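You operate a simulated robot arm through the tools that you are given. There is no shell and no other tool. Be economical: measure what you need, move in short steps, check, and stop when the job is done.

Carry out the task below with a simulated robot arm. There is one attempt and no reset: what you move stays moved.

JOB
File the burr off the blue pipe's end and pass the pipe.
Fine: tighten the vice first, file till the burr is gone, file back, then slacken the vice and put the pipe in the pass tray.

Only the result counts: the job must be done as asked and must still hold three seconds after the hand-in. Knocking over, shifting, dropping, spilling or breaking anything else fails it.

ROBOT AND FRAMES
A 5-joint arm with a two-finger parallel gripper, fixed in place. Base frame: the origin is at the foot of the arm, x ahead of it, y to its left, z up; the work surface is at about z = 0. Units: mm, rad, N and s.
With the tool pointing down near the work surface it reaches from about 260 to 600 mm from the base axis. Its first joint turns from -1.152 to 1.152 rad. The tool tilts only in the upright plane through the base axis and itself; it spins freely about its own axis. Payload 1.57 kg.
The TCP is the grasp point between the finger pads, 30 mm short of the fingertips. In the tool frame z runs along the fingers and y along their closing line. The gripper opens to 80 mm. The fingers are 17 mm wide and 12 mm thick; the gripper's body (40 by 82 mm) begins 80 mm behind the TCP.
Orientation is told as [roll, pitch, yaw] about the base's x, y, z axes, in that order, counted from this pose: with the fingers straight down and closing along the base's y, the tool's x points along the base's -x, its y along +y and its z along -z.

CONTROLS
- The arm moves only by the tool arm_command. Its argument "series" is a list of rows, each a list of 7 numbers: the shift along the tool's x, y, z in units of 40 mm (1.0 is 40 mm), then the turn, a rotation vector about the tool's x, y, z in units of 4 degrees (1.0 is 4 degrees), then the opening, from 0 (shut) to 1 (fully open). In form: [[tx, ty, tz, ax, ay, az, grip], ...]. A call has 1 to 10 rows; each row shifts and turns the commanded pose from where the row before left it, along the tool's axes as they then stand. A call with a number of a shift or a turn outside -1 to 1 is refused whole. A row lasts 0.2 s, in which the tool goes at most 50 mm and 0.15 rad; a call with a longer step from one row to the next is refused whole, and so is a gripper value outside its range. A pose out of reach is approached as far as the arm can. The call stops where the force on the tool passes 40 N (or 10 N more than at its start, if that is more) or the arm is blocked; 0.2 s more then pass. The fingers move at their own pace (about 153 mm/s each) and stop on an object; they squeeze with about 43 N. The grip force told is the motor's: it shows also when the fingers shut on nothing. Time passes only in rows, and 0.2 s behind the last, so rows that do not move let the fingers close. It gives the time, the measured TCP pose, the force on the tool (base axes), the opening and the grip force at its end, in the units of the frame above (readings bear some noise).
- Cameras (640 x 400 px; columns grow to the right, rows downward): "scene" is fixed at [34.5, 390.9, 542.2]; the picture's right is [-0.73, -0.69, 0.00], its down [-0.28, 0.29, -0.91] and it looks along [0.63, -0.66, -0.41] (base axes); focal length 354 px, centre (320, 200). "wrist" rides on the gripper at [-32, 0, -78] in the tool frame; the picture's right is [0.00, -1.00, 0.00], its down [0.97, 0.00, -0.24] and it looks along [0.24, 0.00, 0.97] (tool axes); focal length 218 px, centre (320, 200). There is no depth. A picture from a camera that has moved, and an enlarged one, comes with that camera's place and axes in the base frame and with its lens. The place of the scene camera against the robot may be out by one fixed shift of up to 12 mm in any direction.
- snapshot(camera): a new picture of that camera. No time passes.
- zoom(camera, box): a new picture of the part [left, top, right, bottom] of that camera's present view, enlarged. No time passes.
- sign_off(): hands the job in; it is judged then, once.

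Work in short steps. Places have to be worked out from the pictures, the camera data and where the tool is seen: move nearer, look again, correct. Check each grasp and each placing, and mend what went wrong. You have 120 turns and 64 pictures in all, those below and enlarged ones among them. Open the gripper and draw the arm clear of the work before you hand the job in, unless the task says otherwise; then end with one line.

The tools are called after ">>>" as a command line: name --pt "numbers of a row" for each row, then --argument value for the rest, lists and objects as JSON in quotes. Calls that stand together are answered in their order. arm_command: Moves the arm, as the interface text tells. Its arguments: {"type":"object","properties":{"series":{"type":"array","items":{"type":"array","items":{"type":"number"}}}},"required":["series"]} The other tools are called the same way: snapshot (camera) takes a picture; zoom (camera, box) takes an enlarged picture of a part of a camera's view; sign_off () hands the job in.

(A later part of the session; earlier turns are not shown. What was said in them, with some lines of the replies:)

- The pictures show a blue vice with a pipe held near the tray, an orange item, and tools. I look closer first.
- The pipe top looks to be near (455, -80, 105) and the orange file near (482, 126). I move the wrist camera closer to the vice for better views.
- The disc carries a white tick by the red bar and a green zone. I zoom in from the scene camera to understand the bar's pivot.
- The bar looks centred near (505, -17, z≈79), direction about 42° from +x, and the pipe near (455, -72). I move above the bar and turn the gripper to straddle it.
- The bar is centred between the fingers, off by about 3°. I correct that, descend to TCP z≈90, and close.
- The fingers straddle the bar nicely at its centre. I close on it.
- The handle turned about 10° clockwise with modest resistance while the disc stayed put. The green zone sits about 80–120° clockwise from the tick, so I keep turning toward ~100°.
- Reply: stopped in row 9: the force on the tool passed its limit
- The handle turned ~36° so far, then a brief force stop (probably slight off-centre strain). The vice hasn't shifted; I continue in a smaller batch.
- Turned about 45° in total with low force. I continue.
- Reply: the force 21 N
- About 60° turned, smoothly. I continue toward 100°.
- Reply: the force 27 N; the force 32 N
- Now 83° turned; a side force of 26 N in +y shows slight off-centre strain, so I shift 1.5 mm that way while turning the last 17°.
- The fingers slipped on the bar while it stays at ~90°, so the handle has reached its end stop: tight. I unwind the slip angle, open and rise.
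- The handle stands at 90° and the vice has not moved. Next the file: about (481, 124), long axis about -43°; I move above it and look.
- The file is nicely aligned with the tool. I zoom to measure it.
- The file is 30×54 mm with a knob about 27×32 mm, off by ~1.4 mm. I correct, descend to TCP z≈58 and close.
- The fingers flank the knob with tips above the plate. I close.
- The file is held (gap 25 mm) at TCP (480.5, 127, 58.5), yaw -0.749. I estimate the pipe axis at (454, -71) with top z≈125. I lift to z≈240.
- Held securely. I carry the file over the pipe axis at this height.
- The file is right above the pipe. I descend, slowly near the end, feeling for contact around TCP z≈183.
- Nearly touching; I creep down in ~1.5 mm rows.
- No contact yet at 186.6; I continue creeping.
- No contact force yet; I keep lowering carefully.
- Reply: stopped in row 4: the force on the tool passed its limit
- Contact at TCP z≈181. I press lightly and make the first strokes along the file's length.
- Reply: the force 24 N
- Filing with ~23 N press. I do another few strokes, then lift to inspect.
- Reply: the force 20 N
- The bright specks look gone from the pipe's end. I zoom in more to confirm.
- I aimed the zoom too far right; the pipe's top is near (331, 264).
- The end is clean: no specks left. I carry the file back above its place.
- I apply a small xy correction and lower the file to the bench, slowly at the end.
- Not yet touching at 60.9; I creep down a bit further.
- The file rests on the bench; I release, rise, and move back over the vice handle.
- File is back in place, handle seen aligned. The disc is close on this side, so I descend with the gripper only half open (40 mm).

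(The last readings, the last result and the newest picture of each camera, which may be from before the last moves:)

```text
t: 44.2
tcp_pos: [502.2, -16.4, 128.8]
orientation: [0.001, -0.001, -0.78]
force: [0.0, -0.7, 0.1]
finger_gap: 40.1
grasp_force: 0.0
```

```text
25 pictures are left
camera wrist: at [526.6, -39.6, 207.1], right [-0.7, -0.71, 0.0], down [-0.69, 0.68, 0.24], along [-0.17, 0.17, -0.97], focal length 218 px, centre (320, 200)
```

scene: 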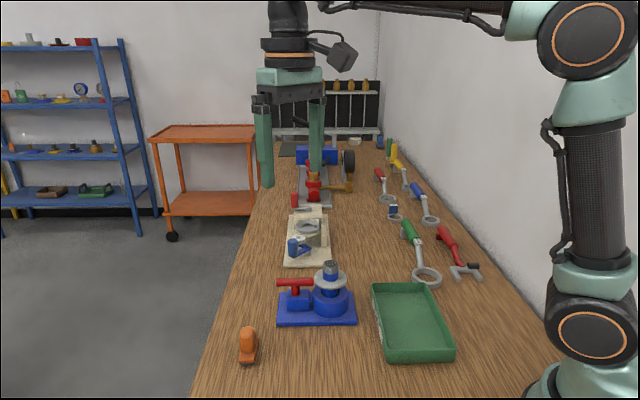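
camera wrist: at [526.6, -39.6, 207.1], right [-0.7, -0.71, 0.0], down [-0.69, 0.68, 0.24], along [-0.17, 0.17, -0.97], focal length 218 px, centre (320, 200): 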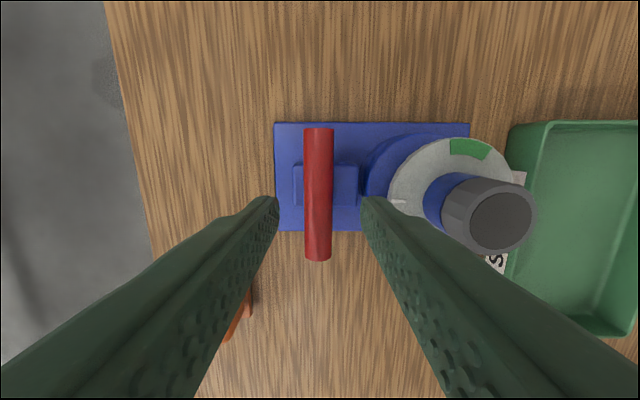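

Bar is centred and the right finger just clears the disc. I shift 1 mm away from the disc, go down to z≈90, and close.

>>> arm_command --pt "0 0.025 0.5 0 0 0 0.5" --pt "0 0 0.48 0 0 0 0.5" --pt "0 0 0 0 0 0 0.5" --pt "0 0 0 0 0 0 0" --pt "0 0 0 0 0 0 0" --pt "0 0 0 0 0 0 0"

>>> arm_command --pt "0 0 0 0 0 -0.6 0" --pt "0 0 0 0 0 -0.6 0" --pt "0 0 0 0 0 -0.6 0" --pt "0 0 0 0 0 -0.6 0" --pt "0 0 0 0 0 -0.6 0" --pt "0 0 0 0 0 0 0"

>>> snapshot --camera "wrist"

```text
t: 45.6
tcp_pos: [503.5, -14.9, 89.6]
orientation: [-0.001, 0.003, -0.781]
force: [-8.9, -11.1, 2.1]
finger_gap: 18.1
grasp_force: 32.4
```

```text
t: 47.0
tcp_pos: [504.1, -15.7, 89.0]
orientation: [-0.003, 0.002, -0.574]
force: [-13.0, -24.3, -8.0]
finger_gap: 18.3
grasp_force: 32.5
```

```text
24 pictures are left
camera wrist: at [531.2, -33.9, 167.1], right [-0.54, -0.84, 0.0], down [-0.81, 0.53, 0.24], along [-0.2, 0.13, -0.97], focal length 218 px, centre (320, 200)
```

wrist: 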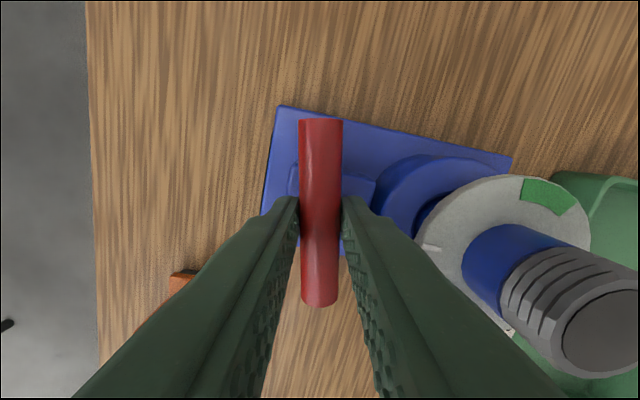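

The handle turns back with the grip. I relieve the side force by ~1.8 mm and continue.

>>> arm_command --pt "-0.008 -0.045 0 0 0 -0.4 0" --pt "0 0 0 0 0 -0.7 0" --pt "0 0 0 0 0 -0.7 0" --pt "0 0 0 0 0 -0.7 0" --pt "0 0 0 0 0 -0.7 0" --pt "0 0 0 0 0 -0.7 0" --pt "0 0 0 0 0 0 0"

>>> arm_command --pt "0 0 0 0 0 -0.7 0" --pt "0 0 0 0 0 -0.7 0" --pt "0 0 0 0 0 -0.7 0" --pt "0 0 0 0 0 -0.7 0" --pt "0 0 0 0 0 -0.7 0" --pt "0 0 0 0 0 0 0"

```text
t: 48.6
tcp_pos: [503.5, -17.5, 89.2]
orientation: [0.0, 0.0, -0.299]
force: [-7.5, -16.3, -15.6]
finger_gap: 18.1
grasp_force: 32.8
```

```text
t: 50.0
tcp_pos: [503.9, -16.5, 89.4]
orientation: [0.0, 0.001, -0.055]
force: [-5.9, -20.2, -17.9]
finger_gap: 18.2
grasp_force: 32.9
```

Halfway. I continue with a slight relief.

>>> arm_command --pt "0 -0.025 0.03 0 0 -0.4 0" --pt "0 0 0 0 0 -0.7 0" --pt "0 0 0 0 0 -0.7 0" --pt "0 0 0 0 0 -0.7 0" --pt "0 0 0 0 0 -0.7 0" --pt "0 0 0 0 0 -0.7 0" --pt "0 0 0 0 0 -0.7 0" --pt "0 0 0 0 0 0 0"

>>> arm_command --pt "0 0 0 0 0 -0.7 0" --pt "0 0 0 0 0 -0.7 0" --pt "0 0 0 0 0 -0.7 0" --pt "0 0 0 0 0 -0.7 0" --pt "0 0 0 0 0 -0.7 0" --pt "0 0 0 0 0 -0.7 0" --pt "0 0 0 0 0 -0.7 0" --pt "0 0 0 0 0 -0.7 0" --pt "0 0 0 0 0 0 0"

>>> snapshot --camera "wrist"

```text
t: 51.8
tcp_pos: [503.8, -18.4, 89.1]
orientation: [-0.002, 0.002, 0.265]
force: [-18.0, -20.5, 10.5]
finger_gap: 18.0
grasp_force: 32.7
```

```text
t: 53.8
tcp_pos: [504.0, -18.6, 89.0]
orientation: [0.001, 0.0, 0.66]
force: [-5.1, -20.3, -2.0]
finger_gap: 18.0
grasp_force: 32.8
```

```text
23 pictures are left
camera wrist: at [529.7, 0.4, 167.3], right [0.61, -0.79, 0.0], down [-0.77, -0.59, 0.24], along [-0.19, -0.15, -0.97], focal length 218 px, centre (320, 200)
```

wrist: 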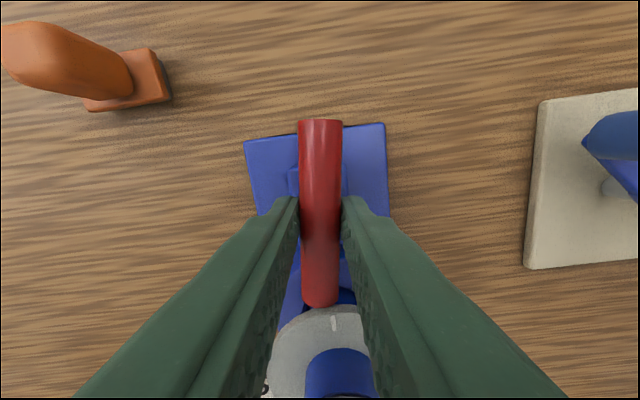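

About 7° remains to the original slack position; I finish the turn to the tick.

>>> arm_command --pt "0 0 0 0 0 -0.6 0" --pt "0 0 0 0 0 -0.6 0" --pt "0 0 0 0 0 -0.6 0" --pt "0 0 0 0 0 -0.5 0" --pt "0 0 0 0 0 0 0"

>>> snapshot --camera "wrist"

```text
t: 55.0
tcp_pos: [503.5, -18.7, 89.4]
orientation: [-0.002, -0.002, 0.816]
force: [3.8, -24.8, -12.5]
finger_gap: 18.2
grasp_force: 33.2
```

```text
22 pictures are left
camera wrist: at [526.3, 3.9, 167.4], right [0.73, -0.69, 0.0], down [-0.67, -0.71, 0.24], along [-0.16, -0.17, -0.97], focal length 218 px, centre (320, 200)
```

wrist: 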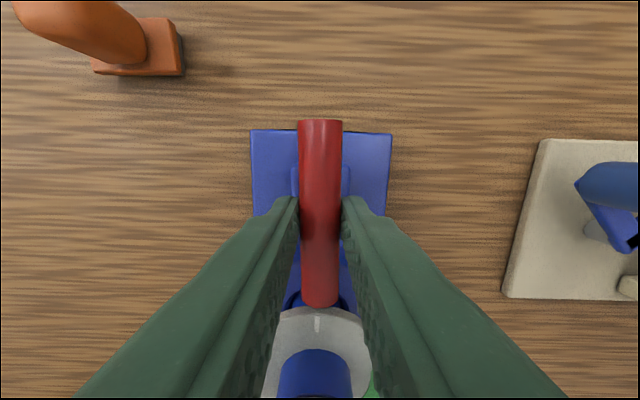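

The handle is back at the tick: slack. I release, rise and move over the pipe to look.

>>> arm_command --pt "0 0 0 0 0 0 0.4" --pt "0 0 0 0 0 0 0.8" --pt "0 0 0 0 0 0 1" --pt "0 0 -0.9 0 0 0 1" --pt "0 0 -0.9 0 0 0 1" --pt "0 0 -0.9 0 0 0 1" --pt "0.9 0.015 -0.2 0 0 0 1" --pt "0.88 0.015 -0.2 0 0 0 1" --pt "0 0 0 0 0 0 1"

>>> snapshot --camera "wrist"

>>> zoom --camera "scene" --box '[240, 180, 460, 370]'

```text
t: 57.0
tcp_pos: [453.9, -70.0, 215.1]
orientation: [0.001, 0.0, 0.82]
force: [1.0, 0.2, 0.1]
finger_gap: 79.8
grasp_force: 0.1
```

```text
21 pictures are left
camera wrist: at [476.2, -46.7, 293.3], right [0.73, -0.68, 0.0], down [-0.66, -0.71, 0.24], along [-0.16, -0.18, -0.97], focal length 218 px, centre (320, 200)
```

wrist: 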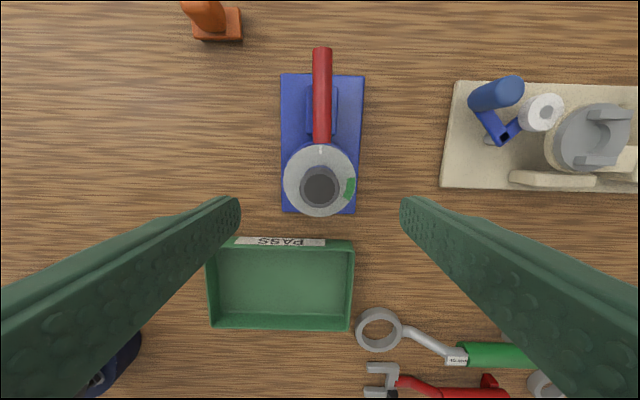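

```text
2.11 times, centred on (350, 275) of scene
camera zoom: at [34.5, 390.9, 542.2], right [-0.73, -0.69, 0.0], down [-0.28, 0.29, -0.91], along [0.63, -0.66, -0.41], focal length 745 px, centre (257, 42)
```

zoom: 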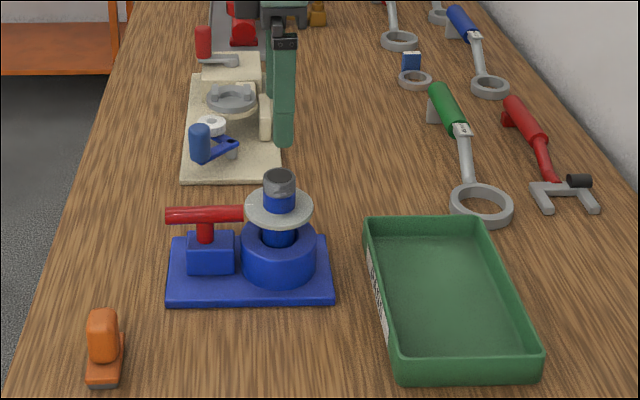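

Handle and tray are clear. The pipe sits ~2 mm towards tool -x; I correct and descend so the fingertips end just above the disc.

>>> arm_command --pt "-0.05 0 0.8 0 0 0 1" --pt "0 0 0.8 0 0 0 1" --pt "0 0 0.55 0 0 0 1" --pt "0 0 0 0 0 0 1"

>>> zoom --camera "scene" --box '[280, 210, 380, 310]'

>>> snapshot --camera "wrist"

```text
t: 58.0
tcp_pos: [456.4, -66.5, 128.1]
orientation: [0.001, 0.001, 0.82]
force: [-0.3, -0.1, 0.2]
finger_gap: 80.0
grasp_force: 0.0
```

```text
4.00 times, centred on (330, 260) of scene
camera zoom: at [34.5, 390.9, 542.2], right [-0.73, -0.69, 0.0], down [-0.28, 0.29, -0.91], along [0.63, -0.66, -0.41], focal length 1415 px, centre (280, -40)
```

zoom: 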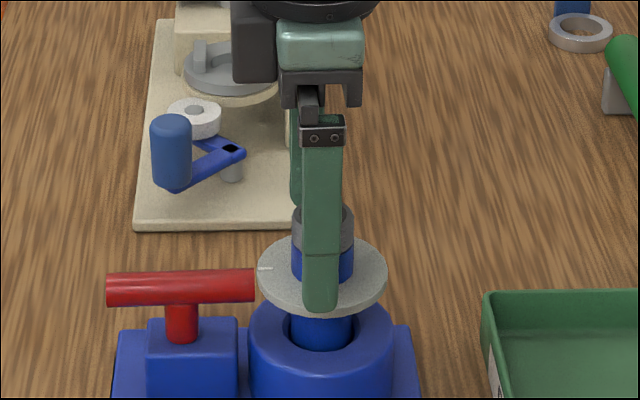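

```text
18 pictures are left
camera wrist: at [478.6, -43.8, 206.1], right [0.73, -0.68, 0.0], down [-0.66, -0.71, 0.24], along [-0.16, -0.18, -0.97], focal length 218 px, centre (320, 200)
```

wrist: 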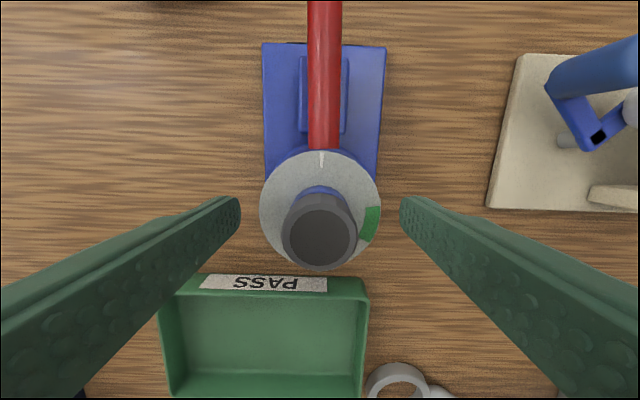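

The pipe is ~2.5 mm toward tool +x; I correct and close on it.

>>> arm_command --pt "0.06 0 0.04 0 0 0 1" --pt "0 0 0 0 0 0 0.6" --pt "0 0 0 0 0 0 0.3" --pt "0 0 0 0 0 0 0" --pt "0 0 0 0 0 0 0" --pt "0 0 0 0 0 0 0"

```text
t: 59.4
tcp_pos: [454.8, -68.7, 126.5]
orientation: [0.001, 0.0, 0.819]
force: [0.1, -0.3, -0.6]
finger_gap: 32.3
grasp_force: 40.8
```

Gripped at 32 mm. I lift gently by ~16 mm and check that the vice stays.

>>> arm_command --pt "0 0 -0.1 0 0 0 0" --pt "0 0 -0.1 0 0 0 0" --pt "0 0 -0.2 0 0 0 0" --pt "0 0 0 0 0 0 0"

>>> zoom --camera "scene" --box '[280, 210, 380, 310]'

```text
t: 60.4
tcp_pos: [454.6, -70.8, 142.1]
orientation: [0.0, 0.001, 0.819]
force: [-0.8, 0.7, -2.5]
finger_gap: 32.2
grasp_force: 40.2
```

```text
4.00 times, centred on (330, 260) of scene
camera zoom: at [34.5, 390.9, 542.2], right [-0.73, -0.69, 0.0], down [-0.28, 0.29, -0.91], along [0.63, -0.66, -0.41], focal length 1415 px, centre (280, -40)
```

zoom: 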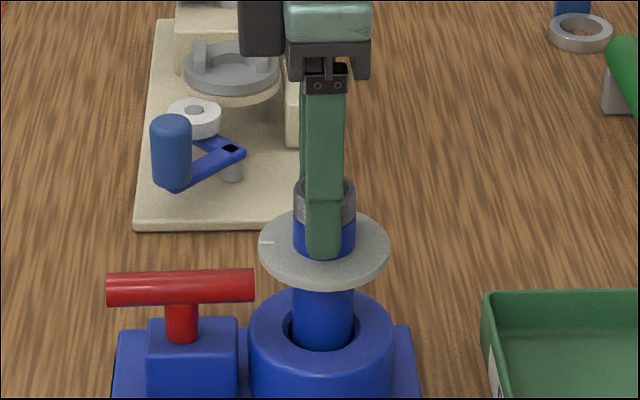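

The pipe comes up freely with its disc. I lift it fully out to TCP z≈260.

>>> arm_command --pt "0 0 -0.6 0 0 0 0" --pt "0 0 -0.6 0 0 0 0" --pt "0 0 -0.6 0 0 0 0" --pt "0 0 -0.6 0 0 0 0" --pt "0 0 -0.6 0 0 0 0" --pt "0 0 0 0 0 0 0"

>>> zoom --camera "scene" --box '[240, 130, 460, 340]'

```text
t: 61.8
tcp_pos: [454.1, -68.1, 262.5]
orientation: [-0.001, 0.001, 0.818]
force: [0.1, -0.9, -2.0]
finger_gap: 32.4
grasp_force: 41.0
```

```text
1.90 times, centred on (350, 235) of scene
camera zoom: at [34.5, 390.9, 542.2], right [-0.73, -0.69, 0.0], down [-0.28, 0.29, -0.91], along [0.63, -0.66, -0.41], focal length 674 px, centre (263, 133)
```

zoom: 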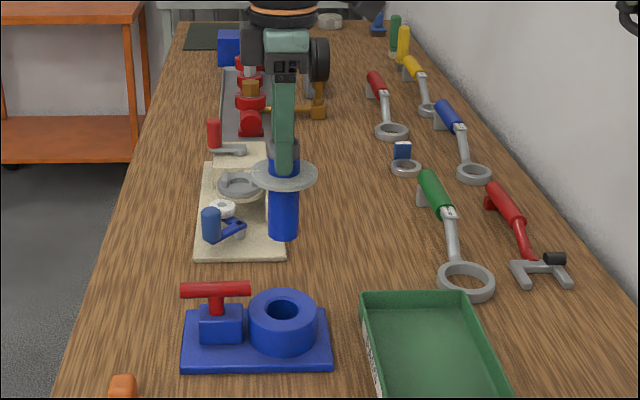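

The pipe is out; its bottom is about 112 mm below the TCP. I carry it over the tray centre, about (299, -155).

>>> arm_command --pt "0.846 0.27 0 0 0 0 0" --pt "0.846 0.27 0 0 0 0 0" --pt "0.846 0.27 0 0 0 0 0" --pt "0.846 0.27 0 0 0 0 0" --pt "0.846 0.27 0 0 0 0 0" --pt "0 0 0.5 0 0 0 0" --pt "0 0 0.5 0 0 0 0" --pt "0 0 0 0 0 0 0"

>>> snapshot --camera "scene"

>>> snapshot --camera "wrist"

```text
t: 63.6
tcp_pos: [299.9, -155.5, 220.4]
orientation: [0.0, -0.002, 0.818]
force: [0.4, 0.8, -3.1]
finger_gap: 32.2
grasp_force: 40.5
```

```text
15 pictures are left
```

scene: 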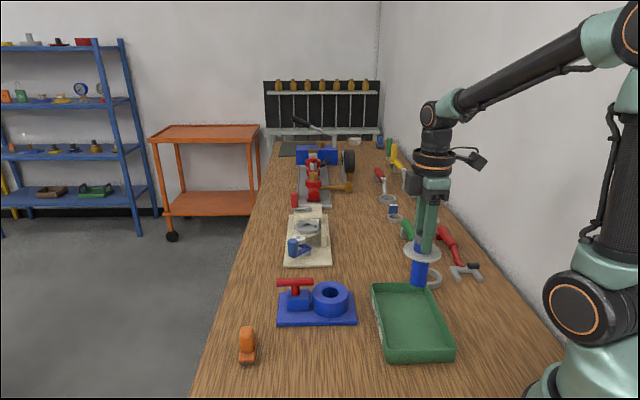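

```text
14 pictures are left
camera wrist: at [322.2, -132.8, 298.4], right [0.73, -0.68, 0.0], down [-0.66, -0.71, 0.24], along [-0.16, -0.18, -0.97], focal length 218 px, centre (320, 200)
```

wrist: 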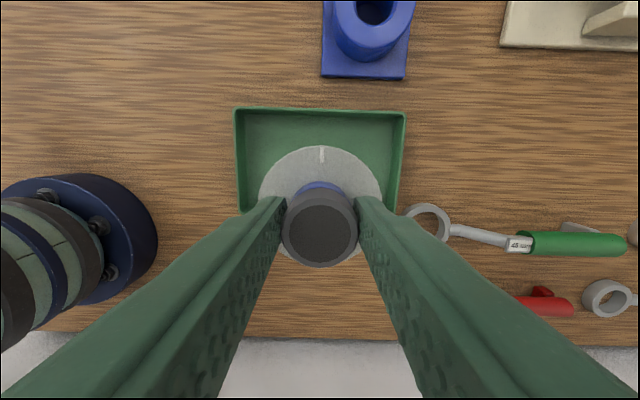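

The tray's rim is centred about the tool. I lower the pipe to just above the tray floor.

>>> arm_command --pt "0 0 0.6 0 0 0 0" --pt "0 0 0.6 0 0 0 0" --pt "0 0 0.6 0 0 0 0" --pt "0 0 0.3 0 0 0 0" --pt "0 0 0.1 0 0 0 0" --pt "0 0 0 0 0 0 0"

>>> zoom --camera "scene" --box '[350, 220, 470, 370]'

```text
t: 65.0
tcp_pos: [298.8, -156.2, 134.2]
orientation: [-0.001, 0.0, 0.819]
force: [0.6, -0.7, -2.8]
finger_gap: 32.5
grasp_force: 40.9
```

```text
2.67 times, centred on (410, 295) of scene
camera zoom: at [34.5, 390.9, 542.2], right [-0.73, -0.69, 0.0], down [-0.28, 0.29, -0.91], along [0.63, -0.66, -0.41], focal length 943 px, centre (80, -53)
```

zoom: 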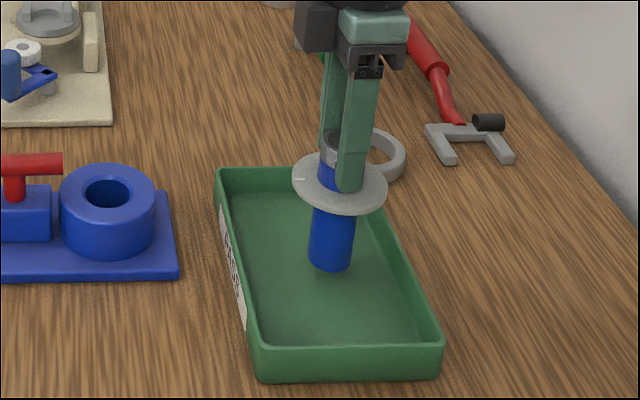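

Well placed above the floor. I creep down until contact is felt.

>>> arm_command --pt "0 0 0.1 0 0 0 0" --pt "0 0 0.1 0 0 0 0" --pt "0 0 0.05 0 0 0 0" --pt "0 0 0.05 0 0 0 0" --pt "0 0 0.04 0 0 0 0" --pt "0 0 0 0 0 0 0"

```text
t: 66.4
tcp_pos: [300.1, -155.2, 119.6]
orientation: [0.0, 0.0, 0.819]
force: [-1.5, -0.2, 4.4]
finger_gap: 32.1
grasp_force: 40.3
```

Contact felt at TCP z≈119.6. I open the fingers and check before rising.

>>> arm_command --pt "0 0 0 0 0 0 0.5" --pt "0 0 0 0 0 0 0.8" --pt "0 0 0 0 0 0 1" --pt "0 0 0 0 0 0 1"

>>> zoom --camera "scene" --box '[350, 220, 470, 370]'

```text
t: 67.4
tcp_pos: [300.7, -155.1, 120.2]
orientation: [0.0, -0.001, 0.818]
force: [0.1, 0.6, 0.2]
finger_gap: 79.8
grasp_force: 0.0
```

```text
2.67 times, centred on (410, 295) of scene
camera zoom: at [34.5, 390.9, 542.2], right [-0.73, -0.69, 0.0], down [-0.28, 0.29, -0.91], along [0.63, -0.66, -0.41], focal length 943 px, centre (80, -53)
```

zoom: 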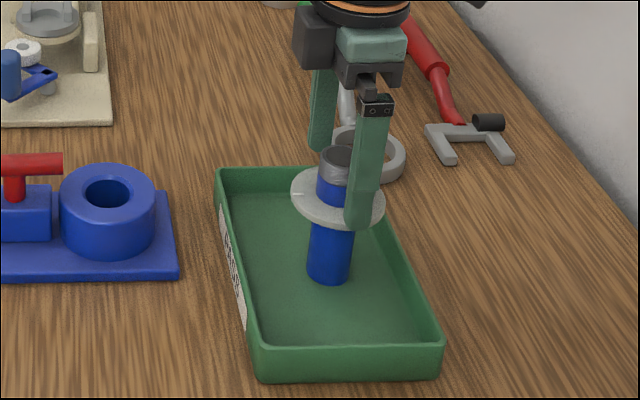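

The pipe stands in the tray on its own. I rise straight up and draw clear.

>>> arm_command --pt "0 0 -0.5 0 0 0 1" --pt "0 0 -0.9 0 0 0 1" --pt "0 0 -0.9 0 0 0 1" --pt "0 0 -0.9 0 0 0 1" --pt "0 0 -0.9 0 0 0 1" --pt "-0.9 0 0 0 0 0 1" --pt "-0.9 0 0 0 0 0 1" --pt "0 0 0 0 0 0 1"

>>> snapshot --camera "scene"

>>> zoom --camera "scene" --box '[220, 220, 470, 375]'

```text
t: 69.2
tcp_pos: [347.3, -103.1, 282.5]
orientation: [0.001, 0.0, 0.819]
force: [1.1, -1.1, -0.6]
finger_gap: 80.2
grasp_force: 0.0
```

```text
11 pictures are left
```

scene: 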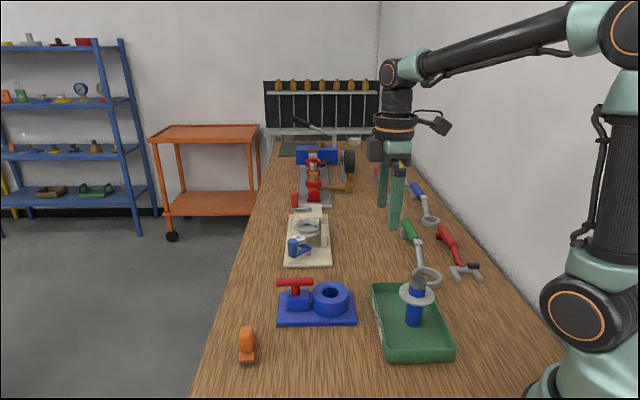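

```text
2.56 times, centred on (345, 298) of scene
camera zoom: at [34.5, 390.9, 542.2], right [-0.73, -0.69, 0.0], down [-0.28, 0.29, -0.91], along [0.63, -0.66, -0.41], focal length 905 px, centre (256, -50)
```

zoom: 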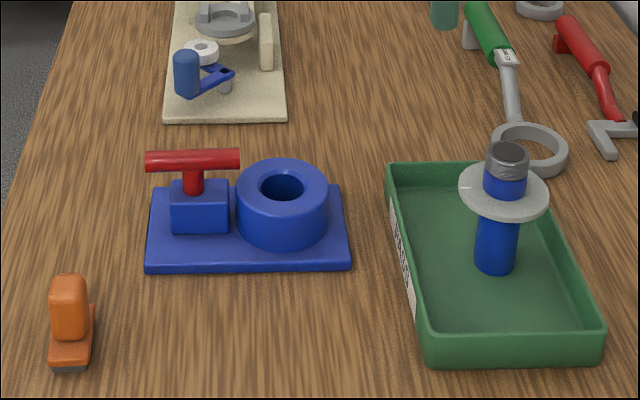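

Everything is in place: the pipe stands in the tray, the file is back, the vice is slack, and the arm is clear. I hand in.

>>> sign_off

```text
The job is handed in.
```

The burr is filed off the blue pipe: in a close-up of its end, no specks were left. The pipe stands in the pass tray, the vice is slack again, the file is back in its place, and the arm is clear with the gripper open.
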